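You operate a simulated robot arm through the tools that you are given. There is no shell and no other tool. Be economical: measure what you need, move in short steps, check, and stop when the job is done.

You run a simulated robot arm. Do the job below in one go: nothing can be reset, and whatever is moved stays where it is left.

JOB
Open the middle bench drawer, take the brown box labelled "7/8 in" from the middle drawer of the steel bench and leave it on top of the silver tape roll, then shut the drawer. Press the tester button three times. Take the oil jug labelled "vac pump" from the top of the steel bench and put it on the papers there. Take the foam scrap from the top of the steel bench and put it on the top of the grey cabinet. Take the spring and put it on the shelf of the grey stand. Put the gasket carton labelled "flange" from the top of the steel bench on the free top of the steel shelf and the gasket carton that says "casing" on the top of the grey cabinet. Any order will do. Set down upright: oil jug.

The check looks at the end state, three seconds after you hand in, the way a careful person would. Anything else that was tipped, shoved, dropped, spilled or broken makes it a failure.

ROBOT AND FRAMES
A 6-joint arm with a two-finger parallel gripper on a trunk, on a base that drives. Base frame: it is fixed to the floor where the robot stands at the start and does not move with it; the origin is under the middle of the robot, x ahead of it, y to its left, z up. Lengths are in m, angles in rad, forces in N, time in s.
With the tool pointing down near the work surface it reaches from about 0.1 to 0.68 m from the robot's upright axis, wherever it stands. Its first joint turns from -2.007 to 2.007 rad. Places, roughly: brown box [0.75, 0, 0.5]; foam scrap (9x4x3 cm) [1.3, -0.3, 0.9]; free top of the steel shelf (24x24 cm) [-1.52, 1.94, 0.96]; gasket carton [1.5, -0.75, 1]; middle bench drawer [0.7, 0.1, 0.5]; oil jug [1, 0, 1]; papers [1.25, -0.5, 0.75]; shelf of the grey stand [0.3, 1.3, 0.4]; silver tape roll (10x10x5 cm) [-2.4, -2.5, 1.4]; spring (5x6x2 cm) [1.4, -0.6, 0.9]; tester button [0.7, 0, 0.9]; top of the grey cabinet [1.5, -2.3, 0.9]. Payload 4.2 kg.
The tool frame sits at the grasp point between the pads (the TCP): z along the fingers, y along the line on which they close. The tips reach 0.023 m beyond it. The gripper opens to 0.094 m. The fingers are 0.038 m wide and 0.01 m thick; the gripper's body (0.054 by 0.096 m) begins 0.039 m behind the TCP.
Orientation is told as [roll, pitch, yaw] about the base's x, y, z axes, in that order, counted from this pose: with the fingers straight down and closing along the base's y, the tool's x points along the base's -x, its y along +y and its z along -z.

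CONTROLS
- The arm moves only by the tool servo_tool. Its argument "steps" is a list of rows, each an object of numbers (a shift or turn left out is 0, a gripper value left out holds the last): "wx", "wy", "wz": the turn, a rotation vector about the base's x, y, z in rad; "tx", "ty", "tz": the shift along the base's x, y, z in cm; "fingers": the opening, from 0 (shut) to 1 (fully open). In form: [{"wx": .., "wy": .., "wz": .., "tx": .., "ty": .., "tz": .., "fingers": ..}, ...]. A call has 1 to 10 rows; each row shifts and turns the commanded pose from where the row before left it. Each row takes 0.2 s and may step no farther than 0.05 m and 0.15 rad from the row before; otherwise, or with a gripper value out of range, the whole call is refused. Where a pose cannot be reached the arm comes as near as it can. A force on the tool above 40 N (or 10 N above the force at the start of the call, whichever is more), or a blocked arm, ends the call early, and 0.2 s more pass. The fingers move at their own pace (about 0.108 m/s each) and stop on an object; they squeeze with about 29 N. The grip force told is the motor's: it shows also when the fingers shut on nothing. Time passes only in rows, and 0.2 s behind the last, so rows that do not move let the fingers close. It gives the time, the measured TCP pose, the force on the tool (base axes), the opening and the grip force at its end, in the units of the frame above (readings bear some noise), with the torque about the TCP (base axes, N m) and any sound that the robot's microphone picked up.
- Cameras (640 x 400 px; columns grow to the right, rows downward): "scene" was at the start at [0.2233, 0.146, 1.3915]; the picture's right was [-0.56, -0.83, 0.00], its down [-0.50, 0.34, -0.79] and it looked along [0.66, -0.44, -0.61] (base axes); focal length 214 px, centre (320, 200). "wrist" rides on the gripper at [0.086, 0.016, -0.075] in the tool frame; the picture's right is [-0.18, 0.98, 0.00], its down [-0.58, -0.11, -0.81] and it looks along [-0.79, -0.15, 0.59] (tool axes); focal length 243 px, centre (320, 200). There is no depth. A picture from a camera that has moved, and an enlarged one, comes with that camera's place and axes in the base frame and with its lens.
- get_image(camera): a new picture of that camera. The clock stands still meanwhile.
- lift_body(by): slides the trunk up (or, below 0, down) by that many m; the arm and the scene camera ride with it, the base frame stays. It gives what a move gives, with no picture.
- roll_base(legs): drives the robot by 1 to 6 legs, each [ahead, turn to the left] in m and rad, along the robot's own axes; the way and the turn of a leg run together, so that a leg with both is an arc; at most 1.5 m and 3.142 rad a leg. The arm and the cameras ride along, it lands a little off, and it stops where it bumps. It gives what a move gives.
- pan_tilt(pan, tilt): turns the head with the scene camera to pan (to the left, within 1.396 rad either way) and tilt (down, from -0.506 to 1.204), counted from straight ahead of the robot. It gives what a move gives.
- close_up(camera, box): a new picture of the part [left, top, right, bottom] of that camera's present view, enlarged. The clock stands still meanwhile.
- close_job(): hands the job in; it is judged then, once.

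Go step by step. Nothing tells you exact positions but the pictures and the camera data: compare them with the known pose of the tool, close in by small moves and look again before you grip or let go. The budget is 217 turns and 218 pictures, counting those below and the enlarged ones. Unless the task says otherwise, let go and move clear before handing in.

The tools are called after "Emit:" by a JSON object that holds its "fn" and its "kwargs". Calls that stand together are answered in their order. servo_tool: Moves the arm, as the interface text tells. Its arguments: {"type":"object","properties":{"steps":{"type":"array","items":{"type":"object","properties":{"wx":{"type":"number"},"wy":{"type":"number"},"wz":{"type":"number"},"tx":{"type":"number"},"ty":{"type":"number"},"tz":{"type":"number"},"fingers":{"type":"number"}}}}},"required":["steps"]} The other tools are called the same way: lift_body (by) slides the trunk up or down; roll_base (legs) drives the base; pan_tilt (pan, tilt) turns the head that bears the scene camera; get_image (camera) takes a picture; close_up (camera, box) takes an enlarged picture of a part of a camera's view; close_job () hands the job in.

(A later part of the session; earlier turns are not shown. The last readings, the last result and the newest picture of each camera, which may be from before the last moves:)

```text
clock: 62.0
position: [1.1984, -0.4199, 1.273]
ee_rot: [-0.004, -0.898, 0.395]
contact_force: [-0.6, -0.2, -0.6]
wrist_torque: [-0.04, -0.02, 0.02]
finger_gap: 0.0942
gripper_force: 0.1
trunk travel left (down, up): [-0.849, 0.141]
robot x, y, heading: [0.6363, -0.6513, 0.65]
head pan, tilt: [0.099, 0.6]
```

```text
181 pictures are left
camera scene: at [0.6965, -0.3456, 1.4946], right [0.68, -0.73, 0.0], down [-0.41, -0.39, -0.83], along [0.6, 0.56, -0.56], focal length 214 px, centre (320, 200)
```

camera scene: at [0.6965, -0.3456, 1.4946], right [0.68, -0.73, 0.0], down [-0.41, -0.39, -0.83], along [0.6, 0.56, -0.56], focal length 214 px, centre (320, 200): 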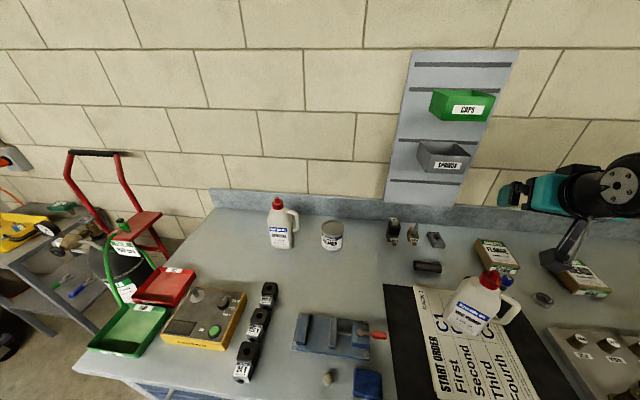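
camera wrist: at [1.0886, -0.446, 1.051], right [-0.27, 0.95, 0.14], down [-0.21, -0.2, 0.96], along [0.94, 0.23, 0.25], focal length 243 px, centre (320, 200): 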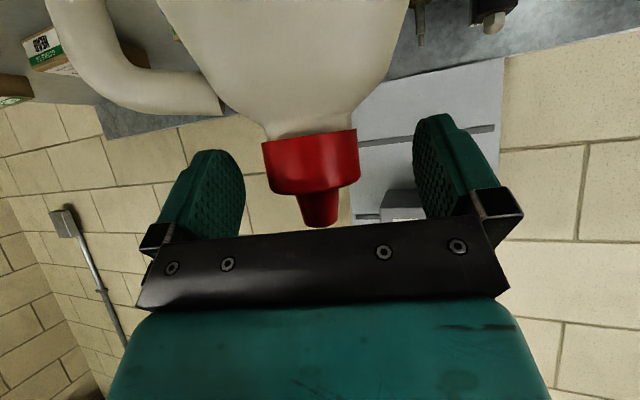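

Jug is upright on the papers. Next the foam tube at about (1.302, -0.29), lying parallel to the bench edge; I'll edge the base forward a little, untilt the tool and turn it so it closes across the tube.

Emit:
{"fn": "roll_base", "kwargs": {"legs": [[0.035, 0]]}}

Emit:
{"fn": "servo_tool", "kwargs": {"steps": [{"wx": -0.057, "wy": 0.137}, {"wx": -0.057, "wy": 0.137}, {"wx": -0.057, "wy": 0.137}, {"wx": -0.057, "wy": 0.137}, {"wx": -0.057, "wy": 0.137}, {"wx": -0.057, "wy": 0.137}, {}]}}

Emit:
{"fn": "servo_tool", "kwargs": {"steps": [{"wz": -0.136}, {"wz": -0.136}, {"wz": -0.136}, {"wz": -0.136}, {"wz": -0.136}, {"wz": -0.136}, {"wz": -0.136}, {"wz": -0.136}, {"wz": -0.136}, {"wz": -0.136}]}}

Emit:
{"fn": "get_image", "kwargs": {"camera": "scene"}}

Emit:
{"fn": "get_image", "kwargs": {"camera": "wrist"}}

```text
clock: 62.9
position: [1.2268, -0.3981, 1.2732]
ee_rot: [-0.007, -0.899, 0.395]
contact_force: [0.3, 0.4, 0.5]
wrist_torque: [0.0, -0.01, 0.04]
finger_gap: 0.0938
gripper_force: 0.2
trunk travel left (down, up): [-0.849, 0.141]
robot x, y, heading: [0.6589, -0.6301, 0.652]
head pan, tilt: [0.099, 0.6]
```

```text
clock: 64.5
position: [1.2268, -0.3984, 1.2755]
ee_rot: [-0.004, -0.009, 0.395]
contact_force: [0.1, -1.3, -0.6]
wrist_torque: [-0.02, 0.0, -0.03]
finger_gap: 0.094
gripper_force: 0.0
trunk travel left (down, up): [-0.849, 0.141]
robot x, y, heading: [0.6585, -0.6319, 0.652]
head pan, tilt: [0.099, 0.6]
```

```text
clock: 66.7
position: [1.2267, -0.3987, 1.2731]
ee_rot: [-0.007, -0.008, -0.966]
contact_force: [-0.1, 0.5, 0.0]
wrist_torque: [-0.04, 0.02, 0.0]
finger_gap: 0.094
gripper_force: 0.0
trunk travel left (down, up): [-0.849, 0.141]
robot x, y, heading: [0.6556, -0.6302, 0.654]
head pan, tilt: [0.099, 0.6]
```

```text
180 pictures are left
camera scene: at [0.7248, -0.3242, 1.4946], right [0.68, -0.73, 0.0], down [-0.41, -0.39, -0.83], along [0.6, 0.56, -0.56], focal length 214 px, centre (320, 200)
```

scene: 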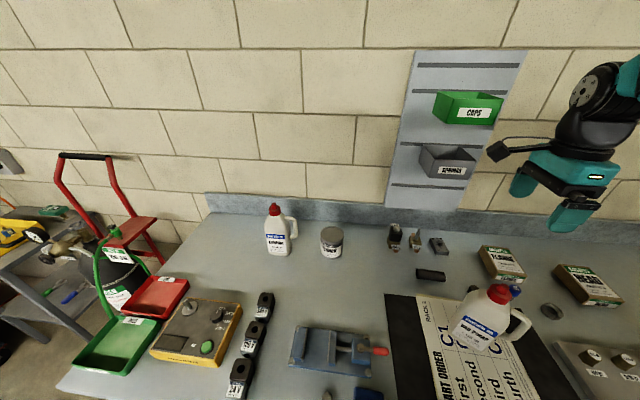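

```text
179 pictures are left
camera wrist: at [1.191, -0.3154, 1.3463], right [0.91, 0.41, 0.0], down [0.24, -0.53, 0.81], along [0.33, -0.74, -0.58], focal length 243 px, centre (320, 200)
```

wrist: 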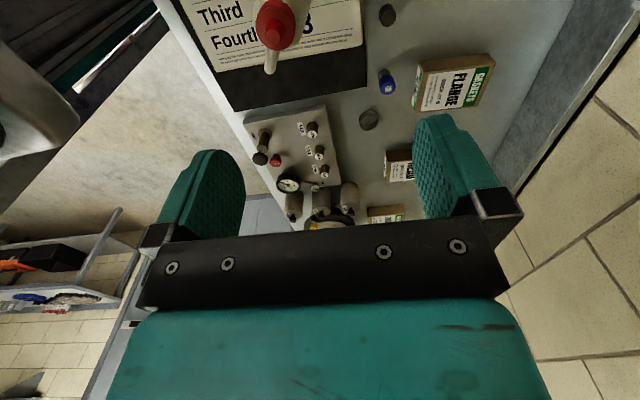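

Foam confirmed at about (1.306, -0.29). Moving above it with a slight forward tilt.

Emit:
{"fn": "servo_tool", "kwargs": {"steps": [{"tx": 2.6, "ty": 3.62, "tz": -1.5, "wx": 0.067, "wy": -0.096}, {"tx": 2.6, "ty": 3.62, "tz": -1.5, "wx": 0.067, "wy": -0.096}, {"tx": 2.6, "ty": 3.62, "tz": -1.5, "wx": 0.067, "wy": -0.096}, {"tz": -4.5}, {"tz": -4.5}, {"tz": -4.5}, {"tz": -4.5}, {"tz": -4.5}, {}]}}

Emit:
{"fn": "get_image", "kwargs": {"camera": "scene"}}

Emit:
{"fn": "get_image", "kwargs": {"camera": "wrist"}}

```text
clock: 68.7
position: [1.3052, -0.2897, 0.9992]
ee_rot: [0.345, -0.007, -0.966]
contact_force: [0.3, 0.3, 0.2]
wrist_torque: [-0.02, 0.02, -0.02]
finger_gap: 0.094
gripper_force: 0.0
trunk travel left (down, up): [-0.849, 0.141]
robot x, y, heading: [0.6554, -0.6317, 0.65]
head pan, tilt: [0.099, 0.6]
```

```text
178 pictures are left
camera scene: at [0.7248, -0.3243, 1.4946], right [0.68, -0.73, 0.0], down [-0.41, -0.39, -0.83], along [0.6, 0.56, -0.56], focal length 214 px, centre (320, 200)
```

scene: 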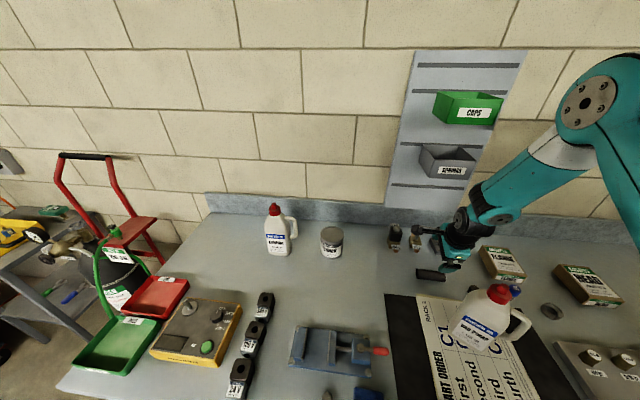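

```text
177 pictures are left
camera wrist: at [1.2473, -0.2226, 1.0742], right [0.86, 0.38, 0.33], down [0.02, -0.69, 0.73], along [0.5, -0.62, -0.6], focal length 243 px, centre (320, 200)
```

wrist: 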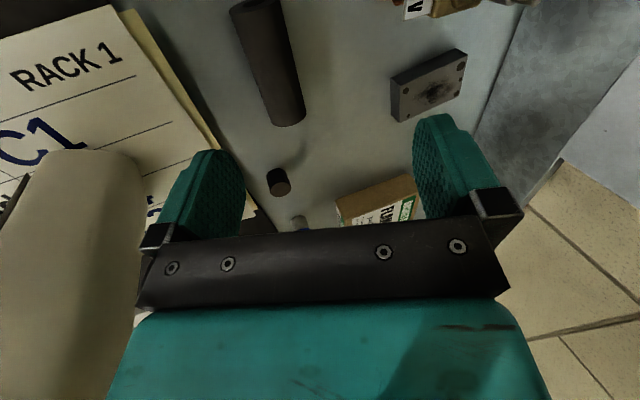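

The foam is slightly ahead of the fingers' middle. I'd like less tilt for an even grip, so I'll reduce the tilt here and see whether the reach allows it.

Emit:
{"fn": "servo_tool", "kwargs": {"steps": [{"tx": -0.1, "ty": 0.4, "wx": -0.067, "wy": 0.096, "fingers": 0.7}, {"wx": -0.067, "wy": 0.096}, {"tz": -4}, {"tz": -2}, {}]}}

Emit:
{"fn": "get_image", "kwargs": {"camera": "wrist"}}

Emit:
{"fn": "close_up", "kwargs": {"camera": "scene", "box": [380, 200, 540, 300]}}

```text
clock: 69.8
position: [1.3053, -0.2867, 0.9419]
ee_rot: [0.111, -0.008, -0.964]
contact_force: [-0.5, 0.7, 0.2]
wrist_torque: [0.02, 0.0, 0.0]
finger_gap: 0.0656
gripper_force: 0.0
trunk travel left (down, up): [-0.849, 0.141]
robot x, y, heading: [0.6573, -0.6317, 0.654]
head pan, tilt: [0.099, 0.6]
```

```text
176 pictures are left
camera wrist: at [1.2621, -0.2084, 1.0164], right [0.91, 0.41, 0.11], down [0.17, -0.59, 0.79], along [0.39, -0.7, -0.6], focal length 243 px, centre (320, 200)
```

wrist: 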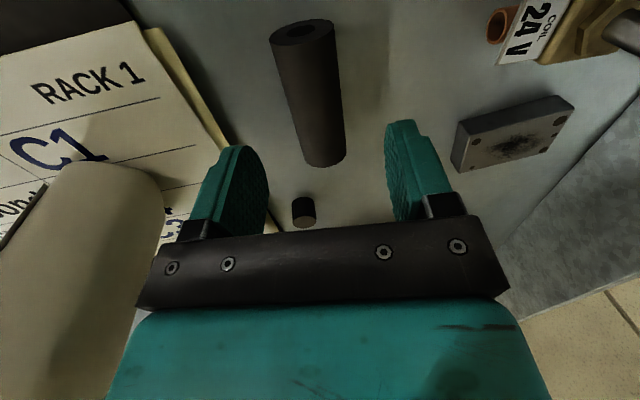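

```text
4.00 times, centred on (460, 250) of scene
camera zoom: at [0.7248, -0.3242, 1.4946], right [0.68, -0.73, 0.0], down [-0.41, -0.39, -0.83], along [0.6, 0.56, -0.56], focal length 858 px, centre (-240, 0)
```

zoom: 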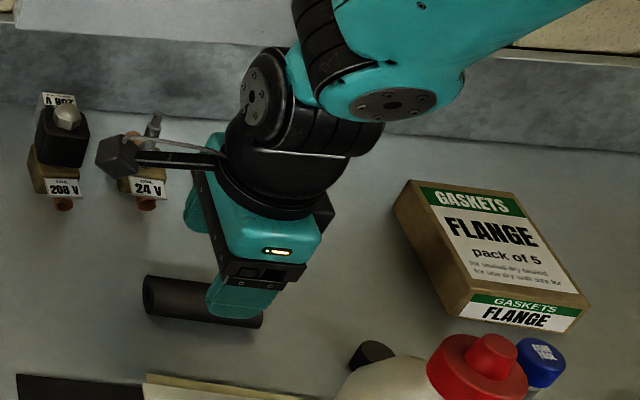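

Reach is fine with little tilt. Shifting a centimetre to centre on the tube and lowering.

Emit:
{"fn": "servo_tool", "kwargs": {"steps": [{"ty": 1.1, "tz": -2}, {"tz": -1.5}, {"tz": -0.9}, {"tz": -0.5}, {}]}}

Emit:
{"fn": "get_image", "kwargs": {"camera": "wrist"}}

```text
clock: 71.0
position: [1.3033, -0.2753, 0.8943]
ee_rot: [0.111, -0.009, -0.966]
contact_force: [0.2, 0.6, -0.1]
wrist_torque: [0.0, 0.02, 0.0]
finger_gap: 0.0659
gripper_force: 0.0
trunk travel left (down, up): [-0.849, 0.141]
robot x, y, heading: [0.6568, -0.6346, 0.657]
head pan, tilt: [0.099, 0.6]
```

```text
174 pictures are left
camera wrist: at [1.2609, -0.1979, 0.9684], right [0.91, 0.41, 0.11], down [0.17, -0.59, 0.79], along [0.39, -0.7, -0.6], focal length 243 px, centre (320, 200)
```

wrist: 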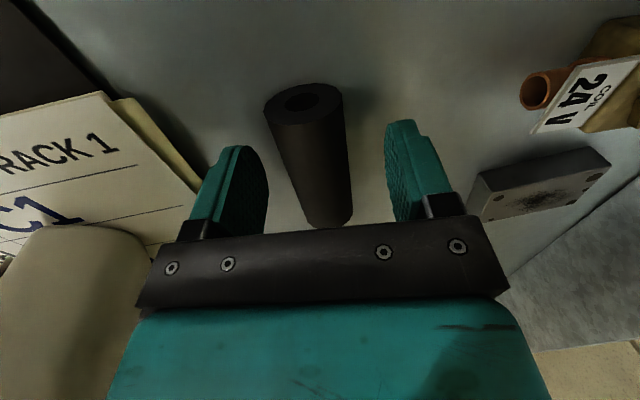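

Tube is between the fingers. Closing and lifting.

Emit:
{"fn": "servo_tool", "kwargs": {"steps": [{"fingers": 0.25}, {}, {}, {"tz": 1.5}, {"tz": 3}, {}]}}

Emit:
{"fn": "get_image", "kwargs": {"camera": "wrist"}}

```text
clock: 72.5
position: [1.3047, -0.2751, 0.9392]
ee_rot: [0.11, -0.01, -0.966]
contact_force: [-0.3, 0.6, 0.1]
wrist_torque: [0.01, 0.02, 0.04]
finger_gap: 0.0274
gripper_force: 28.8
trunk travel left (down, up): [-0.849, 0.141]
robot x, y, heading: [0.659, -0.6295, 0.653]
head pan, tilt: [0.099, 0.6]
```

```text
173 pictures are left
camera wrist: at [1.2615, -0.1981, 1.0134], right [0.91, 0.41, 0.11], down [0.17, -0.58, 0.79], along [0.39, -0.7, -0.6], focal length 243 px, centre (320, 200)
```

wrist: 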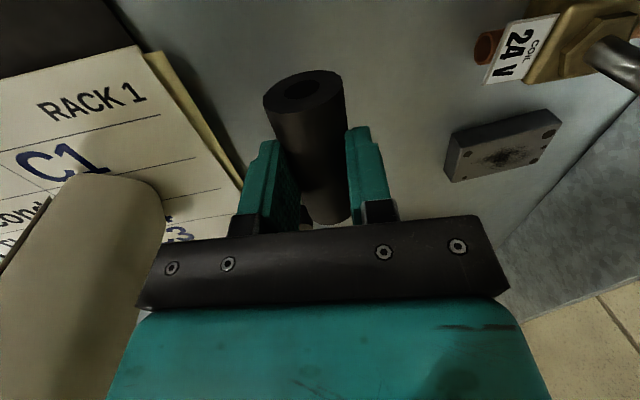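

Foam held. Raising, retracting, then driving toward the grey cabinet at the right end.

Emit:
{"fn": "servo_tool", "kwargs": {"steps": [{"tz": 4.8}, {"tz": 4.8}, {"tz": 4.8}, {"tz": 4.8}, {"tz": 4.8}, {"tx": -4, "ty": -1}, {"tx": -4, "ty": -1}, {"tx": -4, "ty": -1}, {"tx": -4, "ty": -1}, {"tx": -4, "ty": -1}]}}

Emit:
{"fn": "roll_base", "kwargs": {"legs": [[-0.25, 0], [0, -1.58], [1.15, 0]]}}

Emit:
{"fn": "pan_tilt", "kwargs": {"pan": -0.1, "tilt": 0.6}}

Emit:
{"fn": "get_image", "kwargs": {"camera": "scene"}}

```text
clock: 74.7
position: [1.1015, -0.3239, 1.1775]
ee_rot: [0.11, -0.009, -0.965]
contact_force: [1.0, -0.3, -0.6]
wrist_torque: [0.01, 0.0, 0.02]
finger_gap: 0.027
gripper_force: 29.0
trunk travel left (down, up): [-0.849, 0.141]
robot x, y, heading: [0.6557, -0.6285, 0.646]
head pan, tilt: [0.099, 0.6]
```

```text
clock: 85.7
position: [1.5749, -2.0875, 1.1784]
ee_rot: [0.111, -0.009, -2.476]
contact_force: [-0.4, -0.1, -0.3]
wrist_torque: [0.0, -0.01, 0.0]
finger_gap: 0.0275
gripper_force: 28.9
trunk travel left (down, up): [-0.849, 0.141]
robot x, y, heading: [1.2436, -1.6629, -0.857]
head pan, tilt: [0.099, 0.6]
```

```text
clock: 86.4
position: [1.5762, -2.0891, 1.1785]
ee_rot: [0.111, -0.009, -2.478]
contact_force: [0.8, 0.8, -1.1]
wrist_torque: [0.02, 0.01, -0.01]
finger_gap: 0.0276
gripper_force: 28.8
trunk travel left (down, up): [-0.849, 0.141]
robot x, y, heading: [1.2427, -1.6672, -0.863]
head pan, tilt: [-0.099, 0.6]
```

```text
172 pictures are left
camera scene: at [1.5389, -1.7257, 1.4946], right [-0.82, -0.58, 0.0], down [-0.33, 0.46, -0.83], along [0.47, -0.67, -0.56], focal length 214 px, centre (320, 200)
```

scene: 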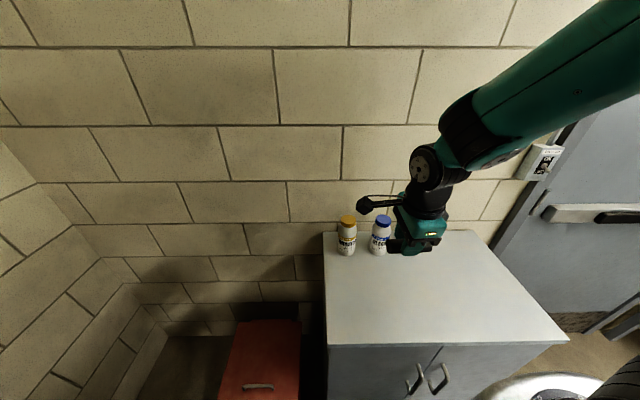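

The cabinet top is clear at the front; bottles stand at the back left. The foam is already over the front-left part. Lowering toward the top.

Emit:
{"fn": "servo_tool", "kwargs": {"steps": [{"tx": 1.7, "ty": -2.5}, {"tz": -4.5}, {"tz": -4.5}, {"tz": -4.5}, {"tz": -4}, {}]}}

Emit:
{"fn": "close_up", "kwargs": {"camera": "scene", "box": [310, 200, 510, 325]}}

Emit:
{"fn": "get_image", "kwargs": {"camera": "wrist"}}

```text
clock: 87.8
position: [1.5926, -2.1153, 1.0015]
ee_rot: [0.112, -0.008, -2.477]
contact_force: [-0.3, 0.3, -0.7]
wrist_torque: [-0.01, -0.02, 0.02]
finger_gap: 0.0277
gripper_force: 29.1
trunk travel left (down, up): [-0.849, 0.141]
robot x, y, heading: [1.2415, -1.6634, -0.858]
head pan, tilt: [-0.099, 0.6]
```

```text
3.20 times, centred on (410, 262) of scene
camera zoom: at [1.5388, -1.7257, 1.4946], right [-0.82, -0.58, 0.0], down [-0.32, 0.46, -0.83], along [0.47, -0.67, -0.56], focal length 686 px, centre (32, 0)
```

zoom: 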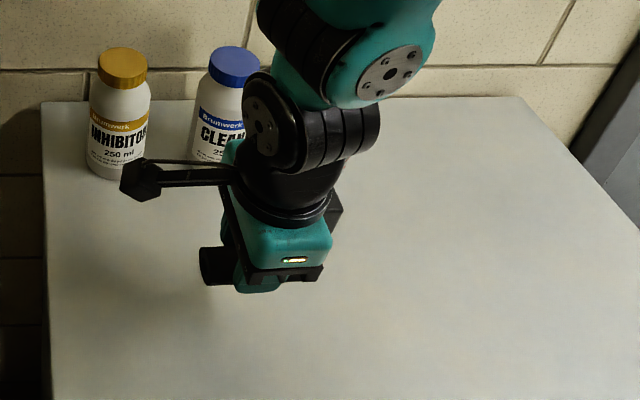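

```text
170 pictures are left
camera wrist: at [1.6658, -2.0662, 1.0769], right [0.46, -0.88, 0.11], down [-0.57, -0.2, 0.79], along [-0.68, -0.43, -0.6], focal length 243 px, centre (320, 200)
```

wrist: 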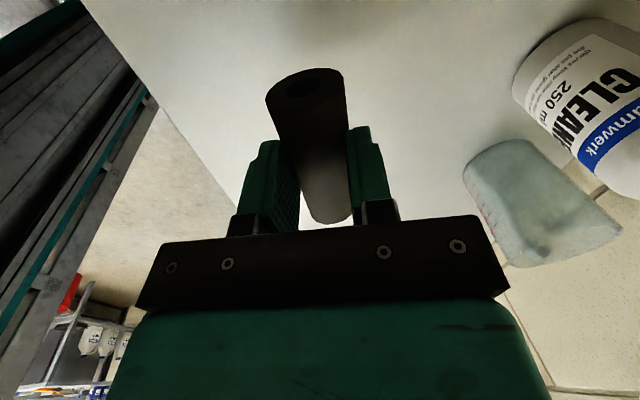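

Clear of the bottles and jar. Lowering carefully until it touches.

Emit:
{"fn": "servo_tool", "kwargs": {"steps": [{"tz": -2}, {"tz": -1.5}, {"tz": -0.7}, {"tz": -0.7}, {"tz": -0.6}]}}

Emit:
{"fn": "get_image", "kwargs": {"camera": "wrist"}}

Emit:
{"fn": "close_up", "kwargs": {"camera": "scene", "box": [340, 240, 460, 320]}}

```text
clock: 89.0
position: [1.5916, -2.1118, 0.9486]
ee_rot: [0.112, -0.009, -2.477]
contact_force: [0.0, 0.3, 1.0]
wrist_torque: [0.0, -0.03, -0.01]
finger_gap: 0.0277
gripper_force: 28.9
trunk travel left (down, up): [-0.849, 0.141]
robot x, y, heading: [1.2418, -1.6674, -0.857]
head pan, tilt: [-0.099, 0.6]
```

```text
169 pictures are left
camera wrist: at [1.6644, -2.063, 1.0224], right [0.46, -0.88, 0.11], down [-0.57, -0.2, 0.79], along [-0.68, -0.43, -0.6], focal length 243 px, centre (320, 200)
```

wrist: 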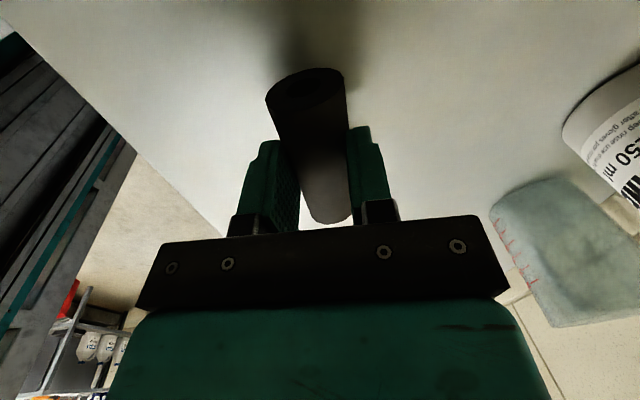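

```text
5.00 times, centred on (400, 280) of scene
camera zoom: at [1.5389, -1.7257, 1.4946], right [-0.82, -0.58, 0.0], down [-0.32, 0.46, -0.83], along [0.47, -0.67, -0.56], focal length 1072 px, centre (-80, -200)
```

zoom: 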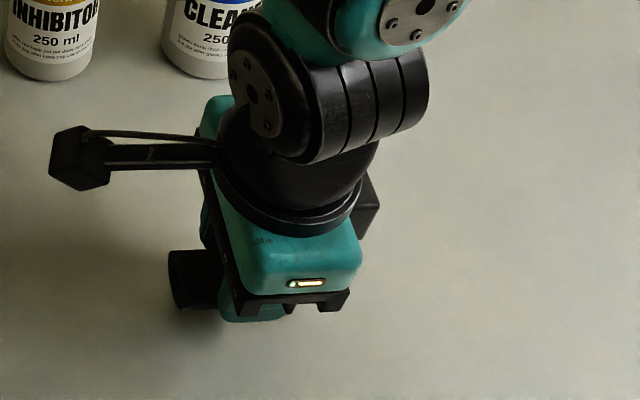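

Emit:
{"fn": "servo_tool", "kwargs": {"steps": [{"tz": -0.5}, {"tz": -0.5}, {"tz": -0.4}]}}

Emit:
{"fn": "servo_tool", "kwargs": {"steps": [{"tz": -0.4}, {"tz": -0.3}]}}

Emit:
{"fn": "get_image", "kwargs": {"camera": "wrist"}}

```text
clock: 89.9
position: [1.5921, -2.1139, 0.9377]
ee_rot: [0.117, -0.01, -2.476]
contact_force: [-5.3, 4.5, 30.7]
wrist_torque: [0.06, 0.11, -0.01]
finger_gap: 0.0275
gripper_force: 28.9
trunk travel left (down, up): [-0.849, 0.141]
robot x, y, heading: [1.2433, -1.6652, -0.862]
head pan, tilt: [-0.099, 0.6]
stopped in row 3: the force on the tool passed its limit at 42 N (the readings are from after the stop); the commanded pose is now the measured one
```

```text
clock: 90.2
position: [1.5934, -2.1142, 0.9367]
ee_rot: [0.118, -0.008, -2.477]
contact_force: [-5.0, 5.5, 28.6]
wrist_torque: [0.08, 0.12, -0.05]
finger_gap: 0.0274
gripper_force: 28.9
trunk travel left (down, up): [-0.849, 0.141]
robot x, y, heading: [1.241, -1.6659, -0.86]
head pan, tilt: [-0.099, 0.6]
stopped in row 1: the force on the tool passed its limit at 44 N (the readings are from after the stop); the commanded pose is now the measured one
```

```text
167 pictures are left
camera wrist: at [1.6649, -2.0646, 1.0109], right [0.46, -0.88, 0.12], down [-0.58, -0.19, 0.79], along [-0.68, -0.43, -0.6], focal length 243 px, centre (320, 200)
```

wrist: 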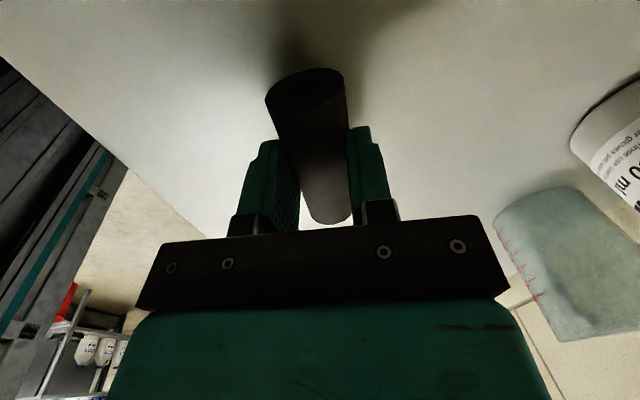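

Contact: cabinet top is at about z 0.91. Easing up a little, opening and rising.

Emit:
{"fn": "servo_tool", "kwargs": {"steps": [{"tz": 0.2}, {"fingers": 0.5}, {"fingers": 0.7}, {}, {"tz": 3}, {"tz": 4.5}, {"tz": 4.5}, {"tz": 4.5}, {"tz": 4.5}, {"tz": 4.5}]}}

Emit:
{"fn": "get_image", "kwargs": {"camera": "scene"}}

Emit:
{"fn": "get_image", "kwargs": {"camera": "wrist"}}

```text
clock: 92.4
position: [1.5945, -2.1126, 1.1942]
ee_rot: [0.115, -0.009, -2.475]
contact_force: [-0.2, -0.3, -1.1]
wrist_torque: [0.03, 0.04, 0.01]
finger_gap: 0.0657
gripper_force: 0.0
trunk travel left (down, up): [-0.849, 0.141]
robot x, y, heading: [1.2402, -1.665, -0.863]
head pan, tilt: [-0.099, 0.6]
```

```text
166 pictures are left
camera scene: at [1.5392, -1.7261, 1.4944], right [-0.82, -0.57, 0.0], down [-0.33, 0.46, -0.82], along [0.47, -0.67, -0.57], focal length 214 px, centre (320, 200)
```

scene: 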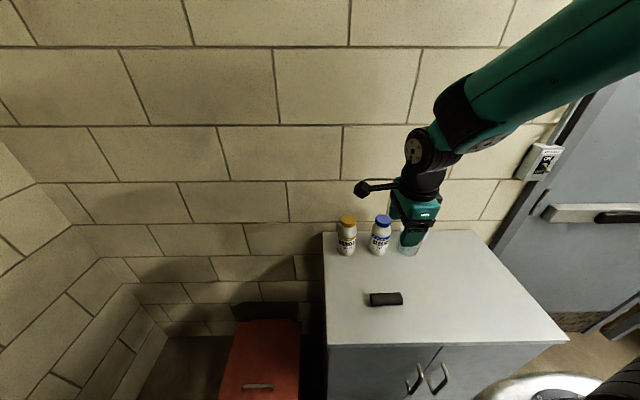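

```text
165 pictures are left
camera wrist: at [1.6667, -2.064, 1.2676], right [0.46, -0.88, 0.12], down [-0.58, -0.2, 0.79], along [-0.68, -0.43, -0.6], focal length 243 px, centre (320, 200)
```

wrist: 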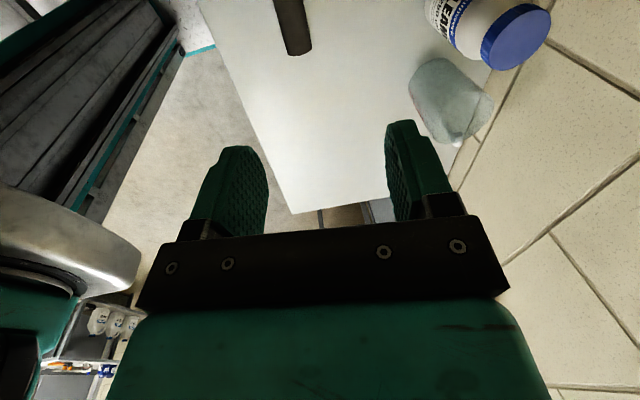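

Foam placed. Now back to the bench's right end for the "casing" carton.

Emit:
{"fn": "roll_base", "kwargs": {"legs": [[-0.4, 0], [0, 1.5]]}}

Emit:
{"fn": "pan_tilt", "kwargs": {"pan": 0.0, "tilt": 0.7}}

Emit:
{"fn": "get_image", "kwargs": {"camera": "scene"}}

Emit:
{"fn": "get_image", "kwargs": {"camera": "wrist"}}

```text
clock: 98.6
position: [1.4472, -1.0386, 1.1924]
ee_rot: [0.116, -0.008, -0.975]
contact_force: [0.7, -0.7, 0.6]
wrist_torque: [0.02, -0.04, 0.0]
finger_gap: 0.0659
gripper_force: 0.1
trunk travel left (down, up): [-0.849, 0.141]
robot x, y, heading: [0.9741, -1.3587, 0.643]
head pan, tilt: [-0.099, 0.6]
```

```text
clock: 99.3
position: [1.4481, -1.0388, 1.1929]
ee_rot: [0.116, -0.009, -0.976]
contact_force: [0.1, -0.5, 0.5]
wrist_torque: [-0.01, 0.03, 0.03]
finger_gap: 0.0658
gripper_force: 0.1
trunk travel left (down, up): [-0.849, 0.141]
robot x, y, heading: [0.9776, -1.3605, 0.642]
head pan, tilt: [0.0, 0.7]
```

```text
164 pictures are left
camera scene: at [1.0486, -1.061, 1.486], right [0.6, -0.8, 0.0], down [-0.52, -0.39, -0.77], along [0.61, 0.46, -0.64], focal length 214 px, centre (320, 200)
```

scene: 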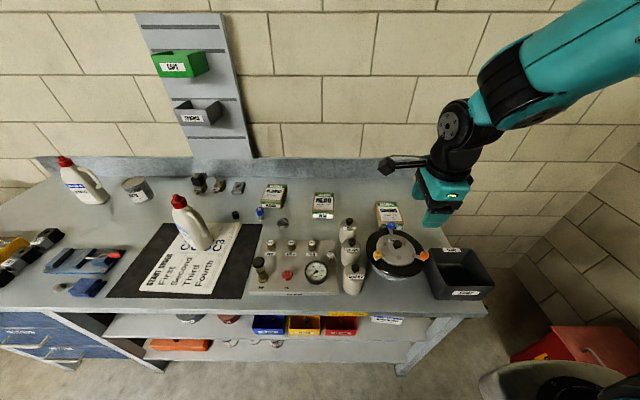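

```text
163 pictures are left
camera wrist: at [1.4051, -0.9614, 1.2674], right [0.91, 0.39, 0.12], down [0.15, -0.59, 0.79], along [0.38, -0.7, -0.6], focal length 243 px, centre (320, 200)
```

wrist: 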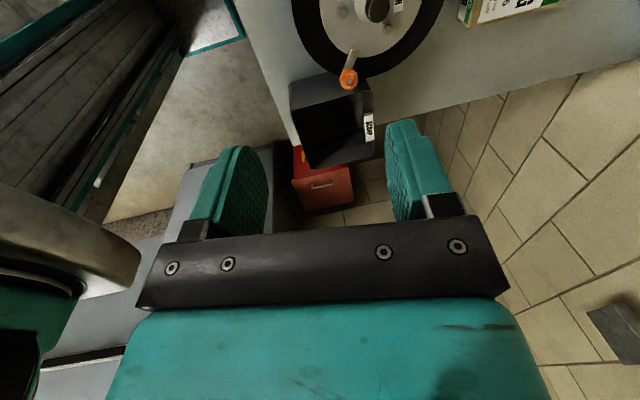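

Emit:
{"fn": "close_up", "kwargs": {"camera": "scene", "box": [230, 165, 450, 305]}}

```text
2.86 times, centred on (340, 235) of scene
camera zoom: at [1.0486, -1.061, 1.486], right [0.6, -0.8, 0.0], down [-0.52, -0.39, -0.77], along [0.61, 0.46, -0.64], focal length 613 px, centre (263, 100)
```

zoom: 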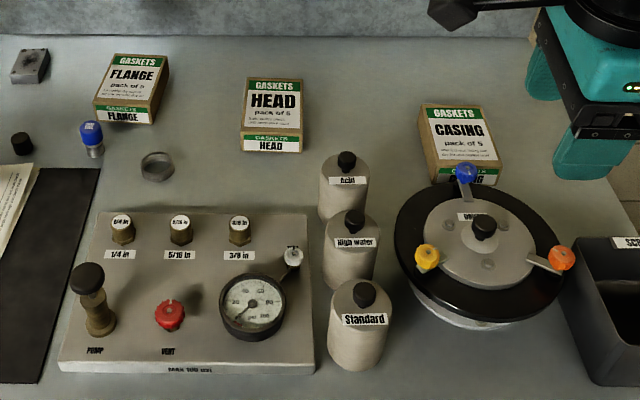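

The casing carton lies around (1.71, -0.90), about 9 cm wide across, behind the pot with coloured knobs. I'll drive closer and turn the tool so it closes across the carton's width.

Emit:
{"fn": "roll_base", "kwargs": {"legs": [[0.165, 0]]}}

Emit:
{"fn": "servo_tool", "kwargs": {"steps": [{"wz": 0.145, "fingers": 1}, {"wz": 0.145}, {"wz": 0.145}, {"wz": 0.145}, {"wz": 0.145}, {"wz": 0.145}, {"wz": 0.145}, {"wz": 0.145}, {"wz": 0.145}, {"wz": 0.145}]}}

Emit:
{"fn": "servo_tool", "kwargs": {"steps": [{"wz": 0.145, "tx": 2, "ty": 1}, {"tx": 3.5, "ty": 2.5}, {"wx": 0.0, "wy": 0.0}]}}

Emit:
{"fn": "get_image", "kwargs": {"camera": "scene"}}

Emit:
{"fn": "get_image", "kwargs": {"camera": "wrist"}}

```text
clock: 100.7
position: [1.5807, -0.9406, 1.192]
ee_rot: [0.116, -0.008, -0.977]
contact_force: [0.9, 0.3, -0.8]
wrist_torque: [0.02, 0.01, -0.01]
finger_gap: 0.0658
gripper_force: 0.2
trunk travel left (down, up): [-0.849, 0.141]
robot x, y, heading: [1.1074, -1.2592, 0.641]
head pan, tilt: [0.0, 0.7]
```

```text
clock: 102.9
position: [1.5808, -0.9395, 1.1932]
ee_rot: [0.117, -0.01, 0.476]
contact_force: [0.3, 0.3, 0.0]
wrist_torque: [0.03, 0.0, 0.0]
finger_gap: 0.0941
gripper_force: 0.1
trunk travel left (down, up): [-0.849, 0.141]
robot x, y, heading: [1.11, -1.2622, 0.64]
head pan, tilt: [0.0, 0.7]
```

```text
clock: 103.7
position: [1.6337, -0.9071, 1.1947]
ee_rot: [0.117, -0.006, 0.62]
contact_force: [0.2, -0.4, -0.2]
wrist_torque: [-0.01, 0.04, 0.02]
finger_gap: 0.0939
gripper_force: 0.1
trunk travel left (down, up): [-0.849, 0.141]
robot x, y, heading: [1.1115, -1.262, 0.643]
head pan, tilt: [0.0, 0.7]
```

```text
161 pictures are left
camera scene: at [1.1812, -0.9621, 1.4859], right [0.6, -0.8, 0.0], down [-0.52, -0.39, -0.76], along [0.61, 0.46, -0.64], focal length 214 px, centre (320, 200)
```

scene: 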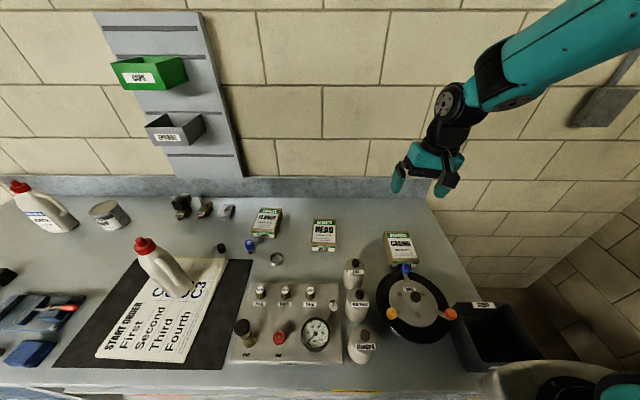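

```text
160 pictures are left
camera wrist: at [1.5591, -0.9497, 1.2684], right [-0.42, 0.9, 0.12], down [0.59, 0.17, 0.79], along [0.69, 0.4, -0.6], focal length 243 px, centre (320, 200)
```

wrist: 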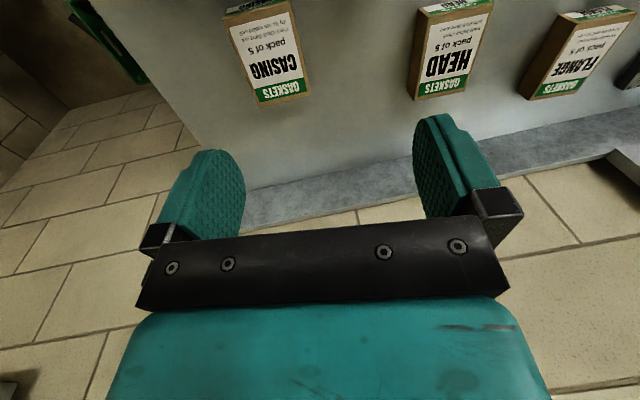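

Emit:
{"fn": "close_up", "kwargs": {"camera": "wrist", "box": [200, 0, 360, 120]}}

Emit:
{"fn": "close_up", "kwargs": {"camera": "scene", "box": [330, 210, 480, 350]}}

```text
3.33 times, centred on (280, 60) of wrist
camera zoom: at [1.5591, -0.9497, 1.2684], right [-0.42, 0.9, 0.12], down [0.59, 0.17, 0.79], along [0.69, 0.4, -0.6], focal length 809 px, centre (453, 667)
```

zoom: 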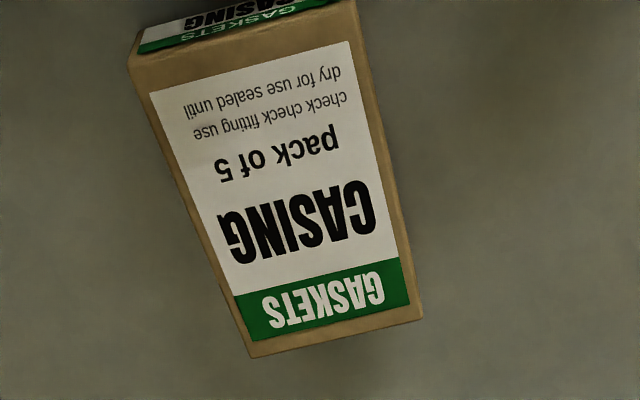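

```text
2.86 times, centred on (405, 280) of scene
camera zoom: at [1.1812, -0.9621, 1.4859], right [0.6, -0.8, 0.0], down [-0.52, -0.39, -0.76], along [0.61, 0.46, -0.64], focal length 613 px, centre (77, -29)
```

zoom: 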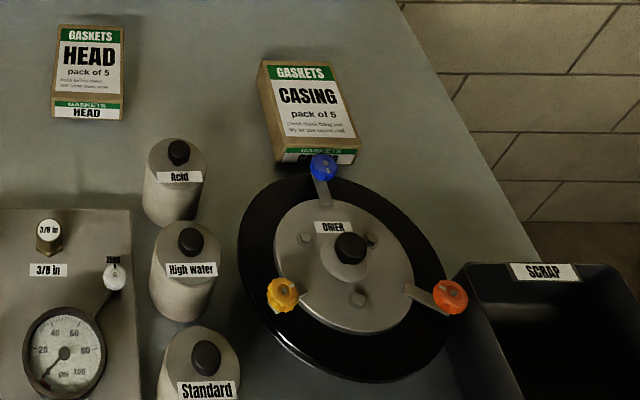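

Carton corners measured: centre (1.709,-0.906), 8.7 × 12.3 cm, long axis at angle 0.60, top z≈0.90. I'll grip it 2 cm beyond centre to keep the wrist camera clear of the blue knob; levelling and moving above.

Emit:
{"fn": "servo_tool", "kwargs": {"steps": [{"tx": 3.2, "ty": 0.5, "wx": -0.048, "wy": -0.034, "wz": -0.012}, {"tx": 3.2, "ty": 0.5, "wx": -0.047, "wy": -0.034, "wz": -0.011}, {"tx": 3.1, "ty": 0.6}, {"tz": -4.5}, {"tz": -4.5}, {"tz": -4.5}, {}]}}

Emit:
{"fn": "get_image", "kwargs": {"camera": "wrist"}}

Emit:
{"fn": "close_up", "kwargs": {"camera": "scene", "box": [330, 150, 510, 300]}}

```text
clock: 105.3
position: [1.728, -0.8906, 1.059]
ee_rot: [0.001, -0.011, 0.597]
contact_force: [0.0, -0.6, -0.2]
wrist_torque: [-0.01, -0.01, 0.03]
finger_gap: 0.0939
gripper_force: 0.1
trunk travel left (down, up): [-0.849, 0.141]
robot x, y, heading: [1.1103, -1.2605, 0.644]
head pan, tilt: [0.0, 0.7]
```

```text
157 pictures are left
camera wrist: at [1.6472, -0.9241, 1.1313], right [-0.4, 0.92, 0.0], down [0.54, 0.23, 0.81], along [0.74, 0.33, -0.58], focal length 243 px, centre (320, 200)
```

wrist: 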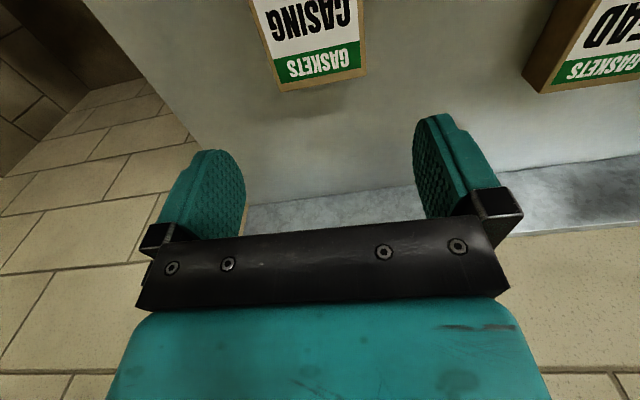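

```text
2.67 times, centred on (420, 225) of scene
camera zoom: at [1.1813, -0.9621, 1.4859], right [0.6, -0.8, 0.0], down [-0.52, -0.39, -0.76], along [0.61, 0.46, -0.64], focal length 572 px, centre (53, 133)
```

zoom: 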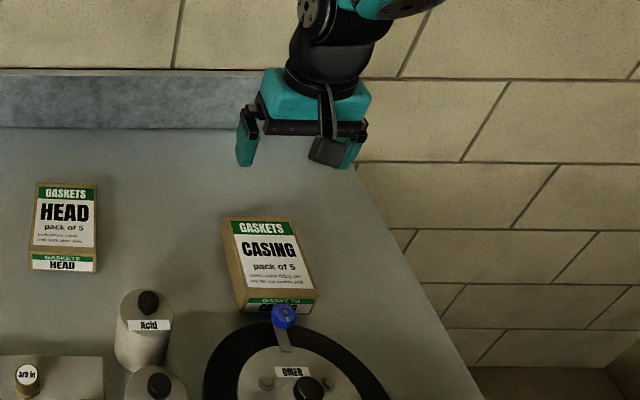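

Alignment agrees within a couple of mm. Lowering to just above the carton and checking again.

Emit:
{"fn": "servo_tool", "kwargs": {"steps": [{"tz": -4, "ty": -0.1, "wz": 0.012}, {"tz": -4}, {"tz": -2.0}, {}]}}

Emit:
{"fn": "get_image", "kwargs": {"camera": "wrist"}}

Emit:
{"fn": "close_up", "kwargs": {"camera": "scene", "box": [350, 200, 470, 280]}}

```text
clock: 106.3
position: [1.7268, -0.8929, 0.9591]
ee_rot: [0.001, -0.01, 0.61]
contact_force: [0.5, -0.8, -0.3]
wrist_torque: [-0.02, 0.02, -0.01]
finger_gap: 0.0942
gripper_force: 0.1
trunk travel left (down, up): [-0.849, 0.141]
robot x, y, heading: [1.1109, -1.2601, 0.642]
head pan, tilt: [0.0, 0.7]
```

```text
155 pictures are left
camera wrist: at [1.6468, -0.9268, 1.0314], right [-0.41, 0.91, 0.0], down [0.53, 0.24, 0.81], along [0.74, 0.33, -0.58], focal length 243 px, centre (320, 200)
```

wrist: 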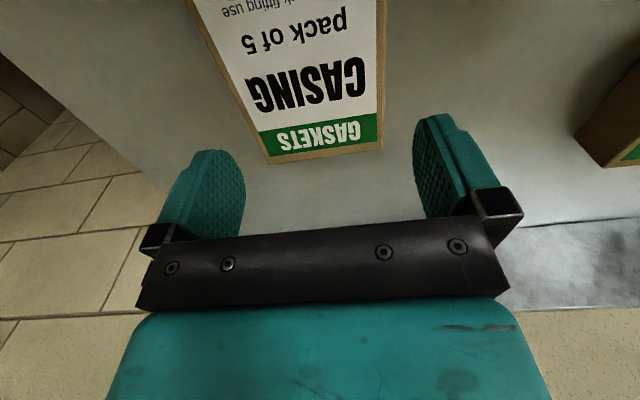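

```text
5.00 times, centred on (410, 240) of scene
camera zoom: at [1.1813, -0.962, 1.4859], right [0.6, -0.8, 0.0], down [-0.52, -0.39, -0.76], along [0.61, 0.46, -0.64], focal length 1072 px, centre (-130, 0)
```

zoom: 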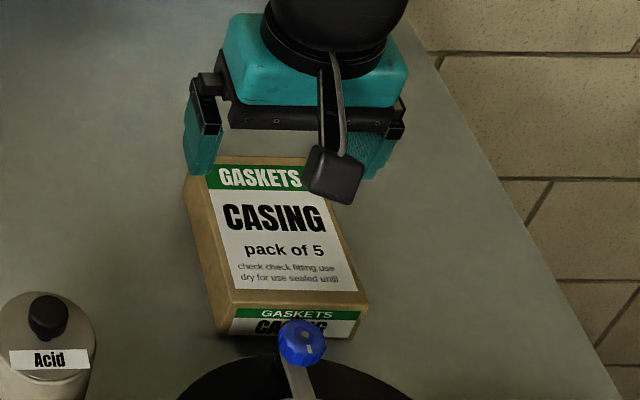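

Using tool-frame projection, the carton is parallel to the fingers but 5 mm to the right, and 8.6 cm wide. Correcting, then lowering with a check.

Emit:
{"fn": "servo_tool", "kwargs": {"steps": [{"tx": 0.27, "ty": -0.39}, {"tz": -2.0}, {}]}}

Emit:
{"fn": "get_image", "kwargs": {"camera": "wrist"}}

```text
clock: 107.1
position: [1.7314, -0.896, 0.9402]
ee_rot: [0.0, -0.009, 0.607]
contact_force: [-0.1, -0.3, -0.2]
wrist_torque: [-0.01, 0.02, -0.02]
finger_gap: 0.094
gripper_force: 0.1
trunk travel left (down, up): [-0.849, 0.141]
robot x, y, heading: [1.1132, -1.2577, 0.639]
head pan, tilt: [0.0, 0.7]
```

```text
153 pictures are left
camera wrist: at [1.6506, -0.9307, 1.0127], right [-0.41, 0.91, 0.0], down [0.53, 0.24, 0.81], along [0.74, 0.33, -0.58], focal length 243 px, centre (320, 200)
```

wrist: 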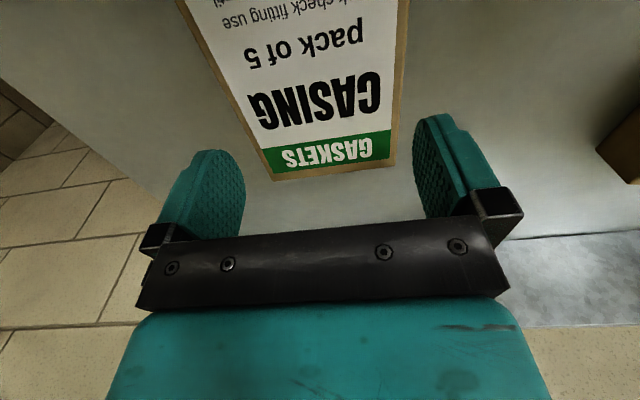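

Centred within a millimetre. Lowering straddling the carton.

Emit:
{"fn": "servo_tool", "kwargs": {"steps": [{"tz": -1.4}, {"tz": -1.2}, {"tz": -1}, {"tz": -0.6}, {}]}}

Emit:
{"fn": "get_image", "kwargs": {"camera": "wrist"}}

```text
clock: 108.3
position: [1.7341, -0.8944, 0.8957]
ee_rot: [0.0, -0.011, 0.608]
contact_force: [-0.2, 0.2, 0.4]
wrist_torque: [-0.03, 0.0, -0.02]
finger_gap: 0.0942
gripper_force: 0.1
trunk travel left (down, up): [-0.849, 0.141]
robot x, y, heading: [1.1116, -1.2615, 0.644]
head pan, tilt: [0.0, 0.7]
```

```text
152 pictures are left
camera wrist: at [1.6519, -0.9292, 0.9687], right [-0.41, 0.91, 0.0], down [0.53, 0.24, 0.81], along [0.74, 0.33, -0.58], focal length 243 px, centre (320, 200)
```

wrist: 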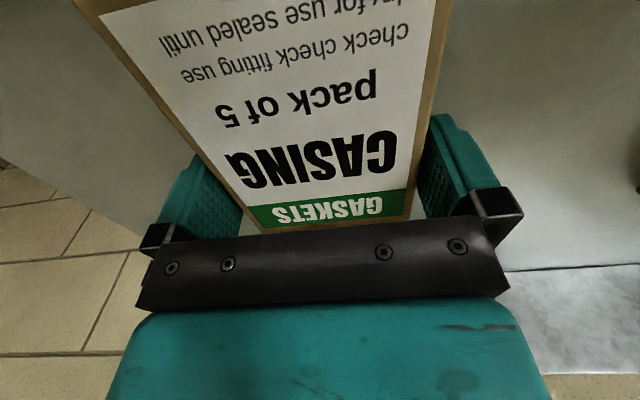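

Straddled without contact. Gripping and lifting.

Emit:
{"fn": "servo_tool", "kwargs": {"steps": [{"fingers": 0}, {}, {}, {"tz": 1}, {"tz": 3}, {"tz": 4.5}, {}]}}

Emit:
{"fn": "get_image", "kwargs": {"camera": "wrist"}}

```text
clock: 109.9
position: [1.7336, -0.8941, 0.9795]
ee_rot: [0.0, -0.009, 0.61]
contact_force: [0.1, 0.4, -1.5]
wrist_torque: [0.04, 0.03, -0.02]
finger_gap: 0.0879
gripper_force: 29.0
trunk travel left (down, up): [-0.849, 0.141]
robot x, y, heading: [1.1099, -1.2644, 0.644]
head pan, tilt: [0.0, 0.7]
```

```text
151 pictures are left
camera wrist: at [1.6524, -0.9304, 1.0534], right [-0.41, 0.91, 0.0], down [0.53, 0.24, 0.81], along [0.74, 0.33, -0.58], focal length 243 px, centre (320, 200)
```

wrist: 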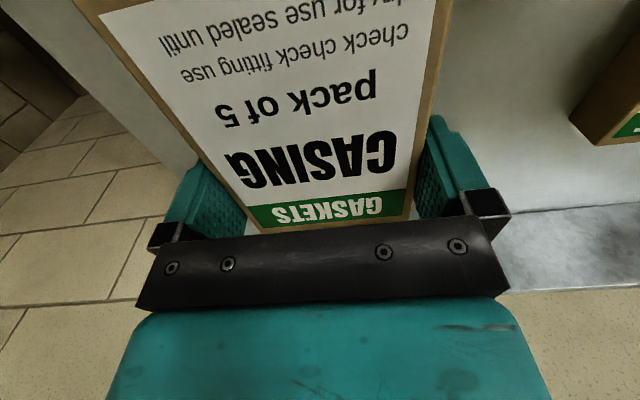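

Carton held. Raising, retracting and driving to the cabinet.

Emit:
{"fn": "servo_tool", "kwargs": {"steps": [{"tz": 4.8}, {"tz": 4.8}, {"tz": 4.8}, {"tz": 4.8}, {"tx": -4, "ty": -2.3}, {"tx": -4, "ty": -2.3}, {"tx": -4, "ty": -2.3}, {"tx": -4, "ty": -2.3}, {}]}}

Emit:
{"fn": "roll_base", "kwargs": {"legs": [[-0.25, 0], [0, -1.57], [0.42, 0]]}}

Emit:
{"fn": "get_image", "kwargs": {"camera": "scene"}}

Emit:
{"fn": "get_image", "kwargs": {"camera": "wrist"}}

```text
clock: 111.9
position: [1.5721, -0.9846, 1.1739]
ee_rot: [-0.001, -0.009, 0.61]
contact_force: [0.3, -0.8, -1.7]
wrist_torque: [0.0, 0.01, 0.02]
finger_gap: 0.0874
gripper_force: 29.3
trunk travel left (down, up): [-0.849, 0.141]
robot x, y, heading: [1.1084, -1.2603, 0.641]
head pan, tilt: [0.0, 0.7]
```

```text
clock: 119.7
position: [1.4483, -2.2036, 1.1744]
ee_rot: [0.001, -0.011, -0.946]
contact_force: [0.5, 0.8, -1.8]
wrist_torque: [-0.05, -0.05, -0.01]
finger_gap: 0.0878
gripper_force: 28.6
trunk travel left (down, up): [-0.849, 0.141]
robot x, y, heading: [1.1665, -1.7448, -0.913]
head pan, tilt: [0.0, 0.7]
```

```text
150 pictures are left
camera scene: at [1.4642, -1.8146, 1.486], right [-0.79, -0.61, 0.0], down [-0.39, 0.51, -0.76], along [0.47, -0.61, -0.64], focal length 214 px, centre (320, 200)
```

scene: 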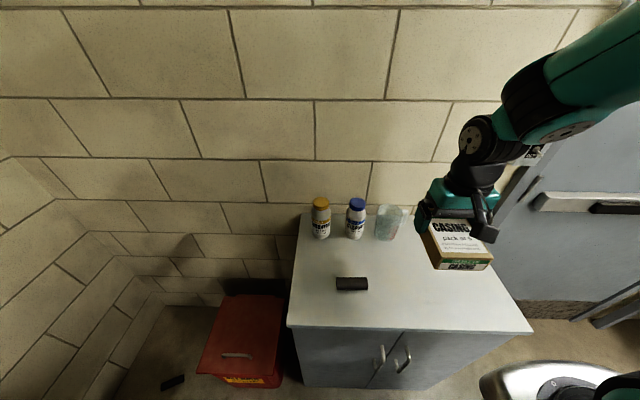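

```text
149 pictures are left
camera wrist: at [1.41, -2.1221, 1.2472], right [0.9, 0.43, 0.0], down [0.25, -0.53, 0.81], along [0.35, -0.73, -0.58], focal length 243 px, centre (320, 200)
```

wrist: 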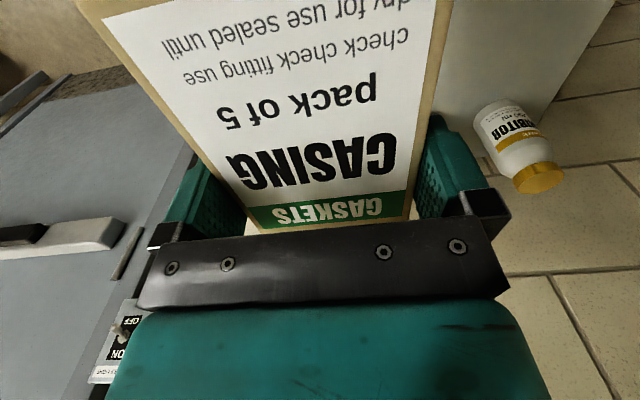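

The carton is near the front; I'll move it 6 cm further in over the free right part. There's also a small dark thing on the floor by the red bin I want to check.

Emit:
{"fn": "servo_tool", "kwargs": {"steps": [{"tx": 1.8, "ty": -2.4}, {"tx": 1.8, "ty": -2.4}, {"tz": -4.5}, {"tz": -4.5}, {"tz": -4.5}, {"tz": -4}, {}]}}

Emit:
{"fn": "get_image", "kwargs": {"camera": "scene"}}

Emit:
{"fn": "close_up", "kwargs": {"camera": "scene", "box": [100, 290, 320, 400]}}

```text
clock: 121.3
position: [1.4847, -2.2521, 1.0]
ee_rot: [0.0, -0.01, -0.946]
contact_force: [0.4, -0.2, -1.0]
wrist_torque: [-0.03, -0.03, 0.03]
finger_gap: 0.0878
gripper_force: 28.6
trunk travel left (down, up): [-0.849, 0.141]
robot x, y, heading: [1.1657, -1.7488, -0.912]
head pan, tilt: [0.0, 0.7]
```

```text
148 pictures are left
camera scene: at [1.4642, -1.8146, 1.4859], right [-0.79, -0.61, 0.0], down [-0.39, 0.51, -0.76], along [0.47, -0.61, -0.64], focal length 214 px, centre (320, 200)
```

scene: 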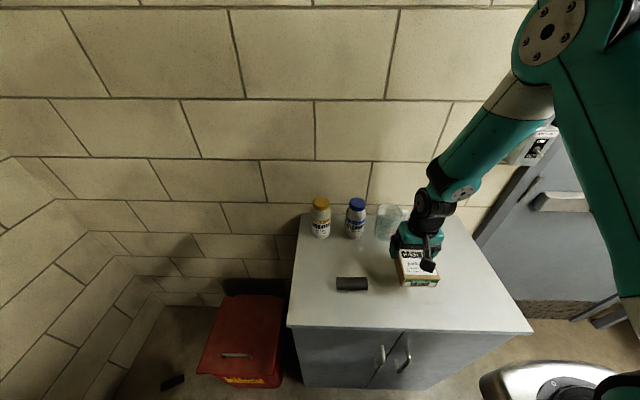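

```text
2.91 times, centred on (210, 345) of scene
camera zoom: at [1.4642, -1.8146, 1.4859], right [-0.79, -0.61, 0.0], down [-0.39, 0.51, -0.76], along [0.47, -0.61, -0.64], focal length 624 px, centre (640, -222)
```

zoom: 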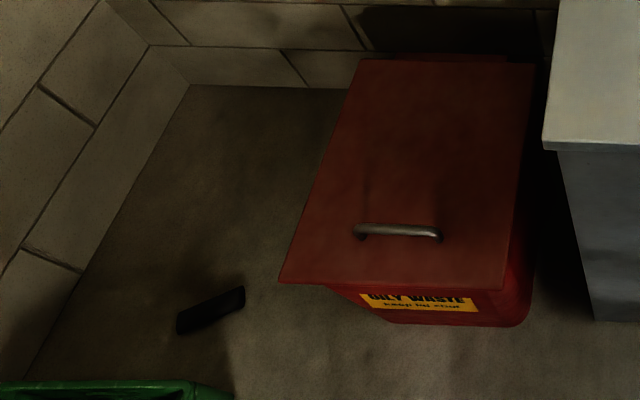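

That is just another dark piece lying on the floor, not mine. Lowering the carton.

Emit:
{"fn": "servo_tool", "kwargs": {"steps": [{"tz": -2.5}, {"tz": -1.5}, {"tz": -0.5}, {"tz": -0.4}, {"tz": -0.4}, {"tz": -0.4}]}}

Emit:
{"fn": "close_up", "kwargs": {"camera": "scene", "box": [340, 220, 480, 310]}}

```text
clock: 122.7
position: [1.4853, -2.2514, 0.9431]
ee_rot: [0.0, -0.009, -0.948]
contact_force: [0.2, 0.7, -1.1]
wrist_torque: [-0.03, 0.0, 0.01]
finger_gap: 0.0877
gripper_force: 28.7
trunk travel left (down, up): [-0.849, 0.141]
robot x, y, heading: [1.1684, -1.7444, -0.913]
head pan, tilt: [0.0, 0.7]
```

```text
4.44 times, centred on (410, 265) of scene
camera zoom: at [1.4642, -1.8146, 1.4859], right [-0.79, -0.61, 0.0], down [-0.39, 0.51, -0.76], along [0.47, -0.61, -0.64], focal length 953 px, centre (-80, -89)
```

zoom: 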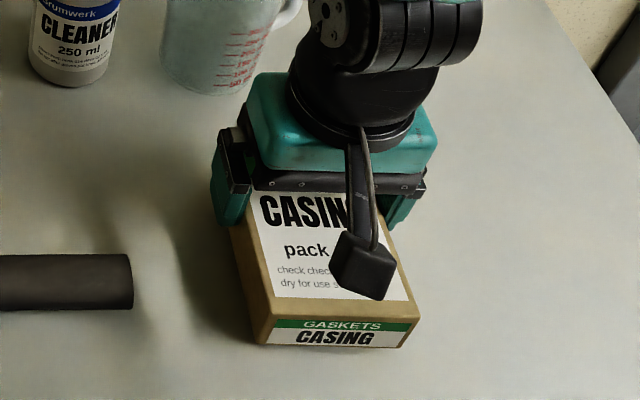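

Emit:
{"fn": "servo_tool", "kwargs": {"steps": [{"tz": -0.3}, {"tz": -0.3}]}}

Emit:
{"fn": "servo_tool", "kwargs": {"steps": [{"tz": -0.2}, {"tz": -0.2}]}}

```text
clock: 123.3
position: [1.4849, -2.2516, 0.9363]
ee_rot: [0.0, -0.009, -0.946]
contact_force: [-0.2, 0.9, -1.6]
wrist_torque: [-0.01, -0.03, 0.0]
finger_gap: 0.0873
gripper_force: 29.0
trunk travel left (down, up): [-0.849, 0.141]
robot x, y, heading: [1.1656, -1.7464, -0.916]
head pan, tilt: [0.0, 0.7]
```

```text
clock: 123.9
position: [1.4854, -2.2509, 0.9333]
ee_rot: [0.002, -0.012, -0.946]
contact_force: [0.8, 5.2, 29.1]
wrist_torque: [0.05, -0.01, -0.07]
finger_gap: 0.0884
gripper_force: 28.9
trunk travel left (down, up): [-0.849, 0.141]
robot x, y, heading: [1.1681, -1.7441, -0.911]
head pan, tilt: [0.0, 0.7]
```

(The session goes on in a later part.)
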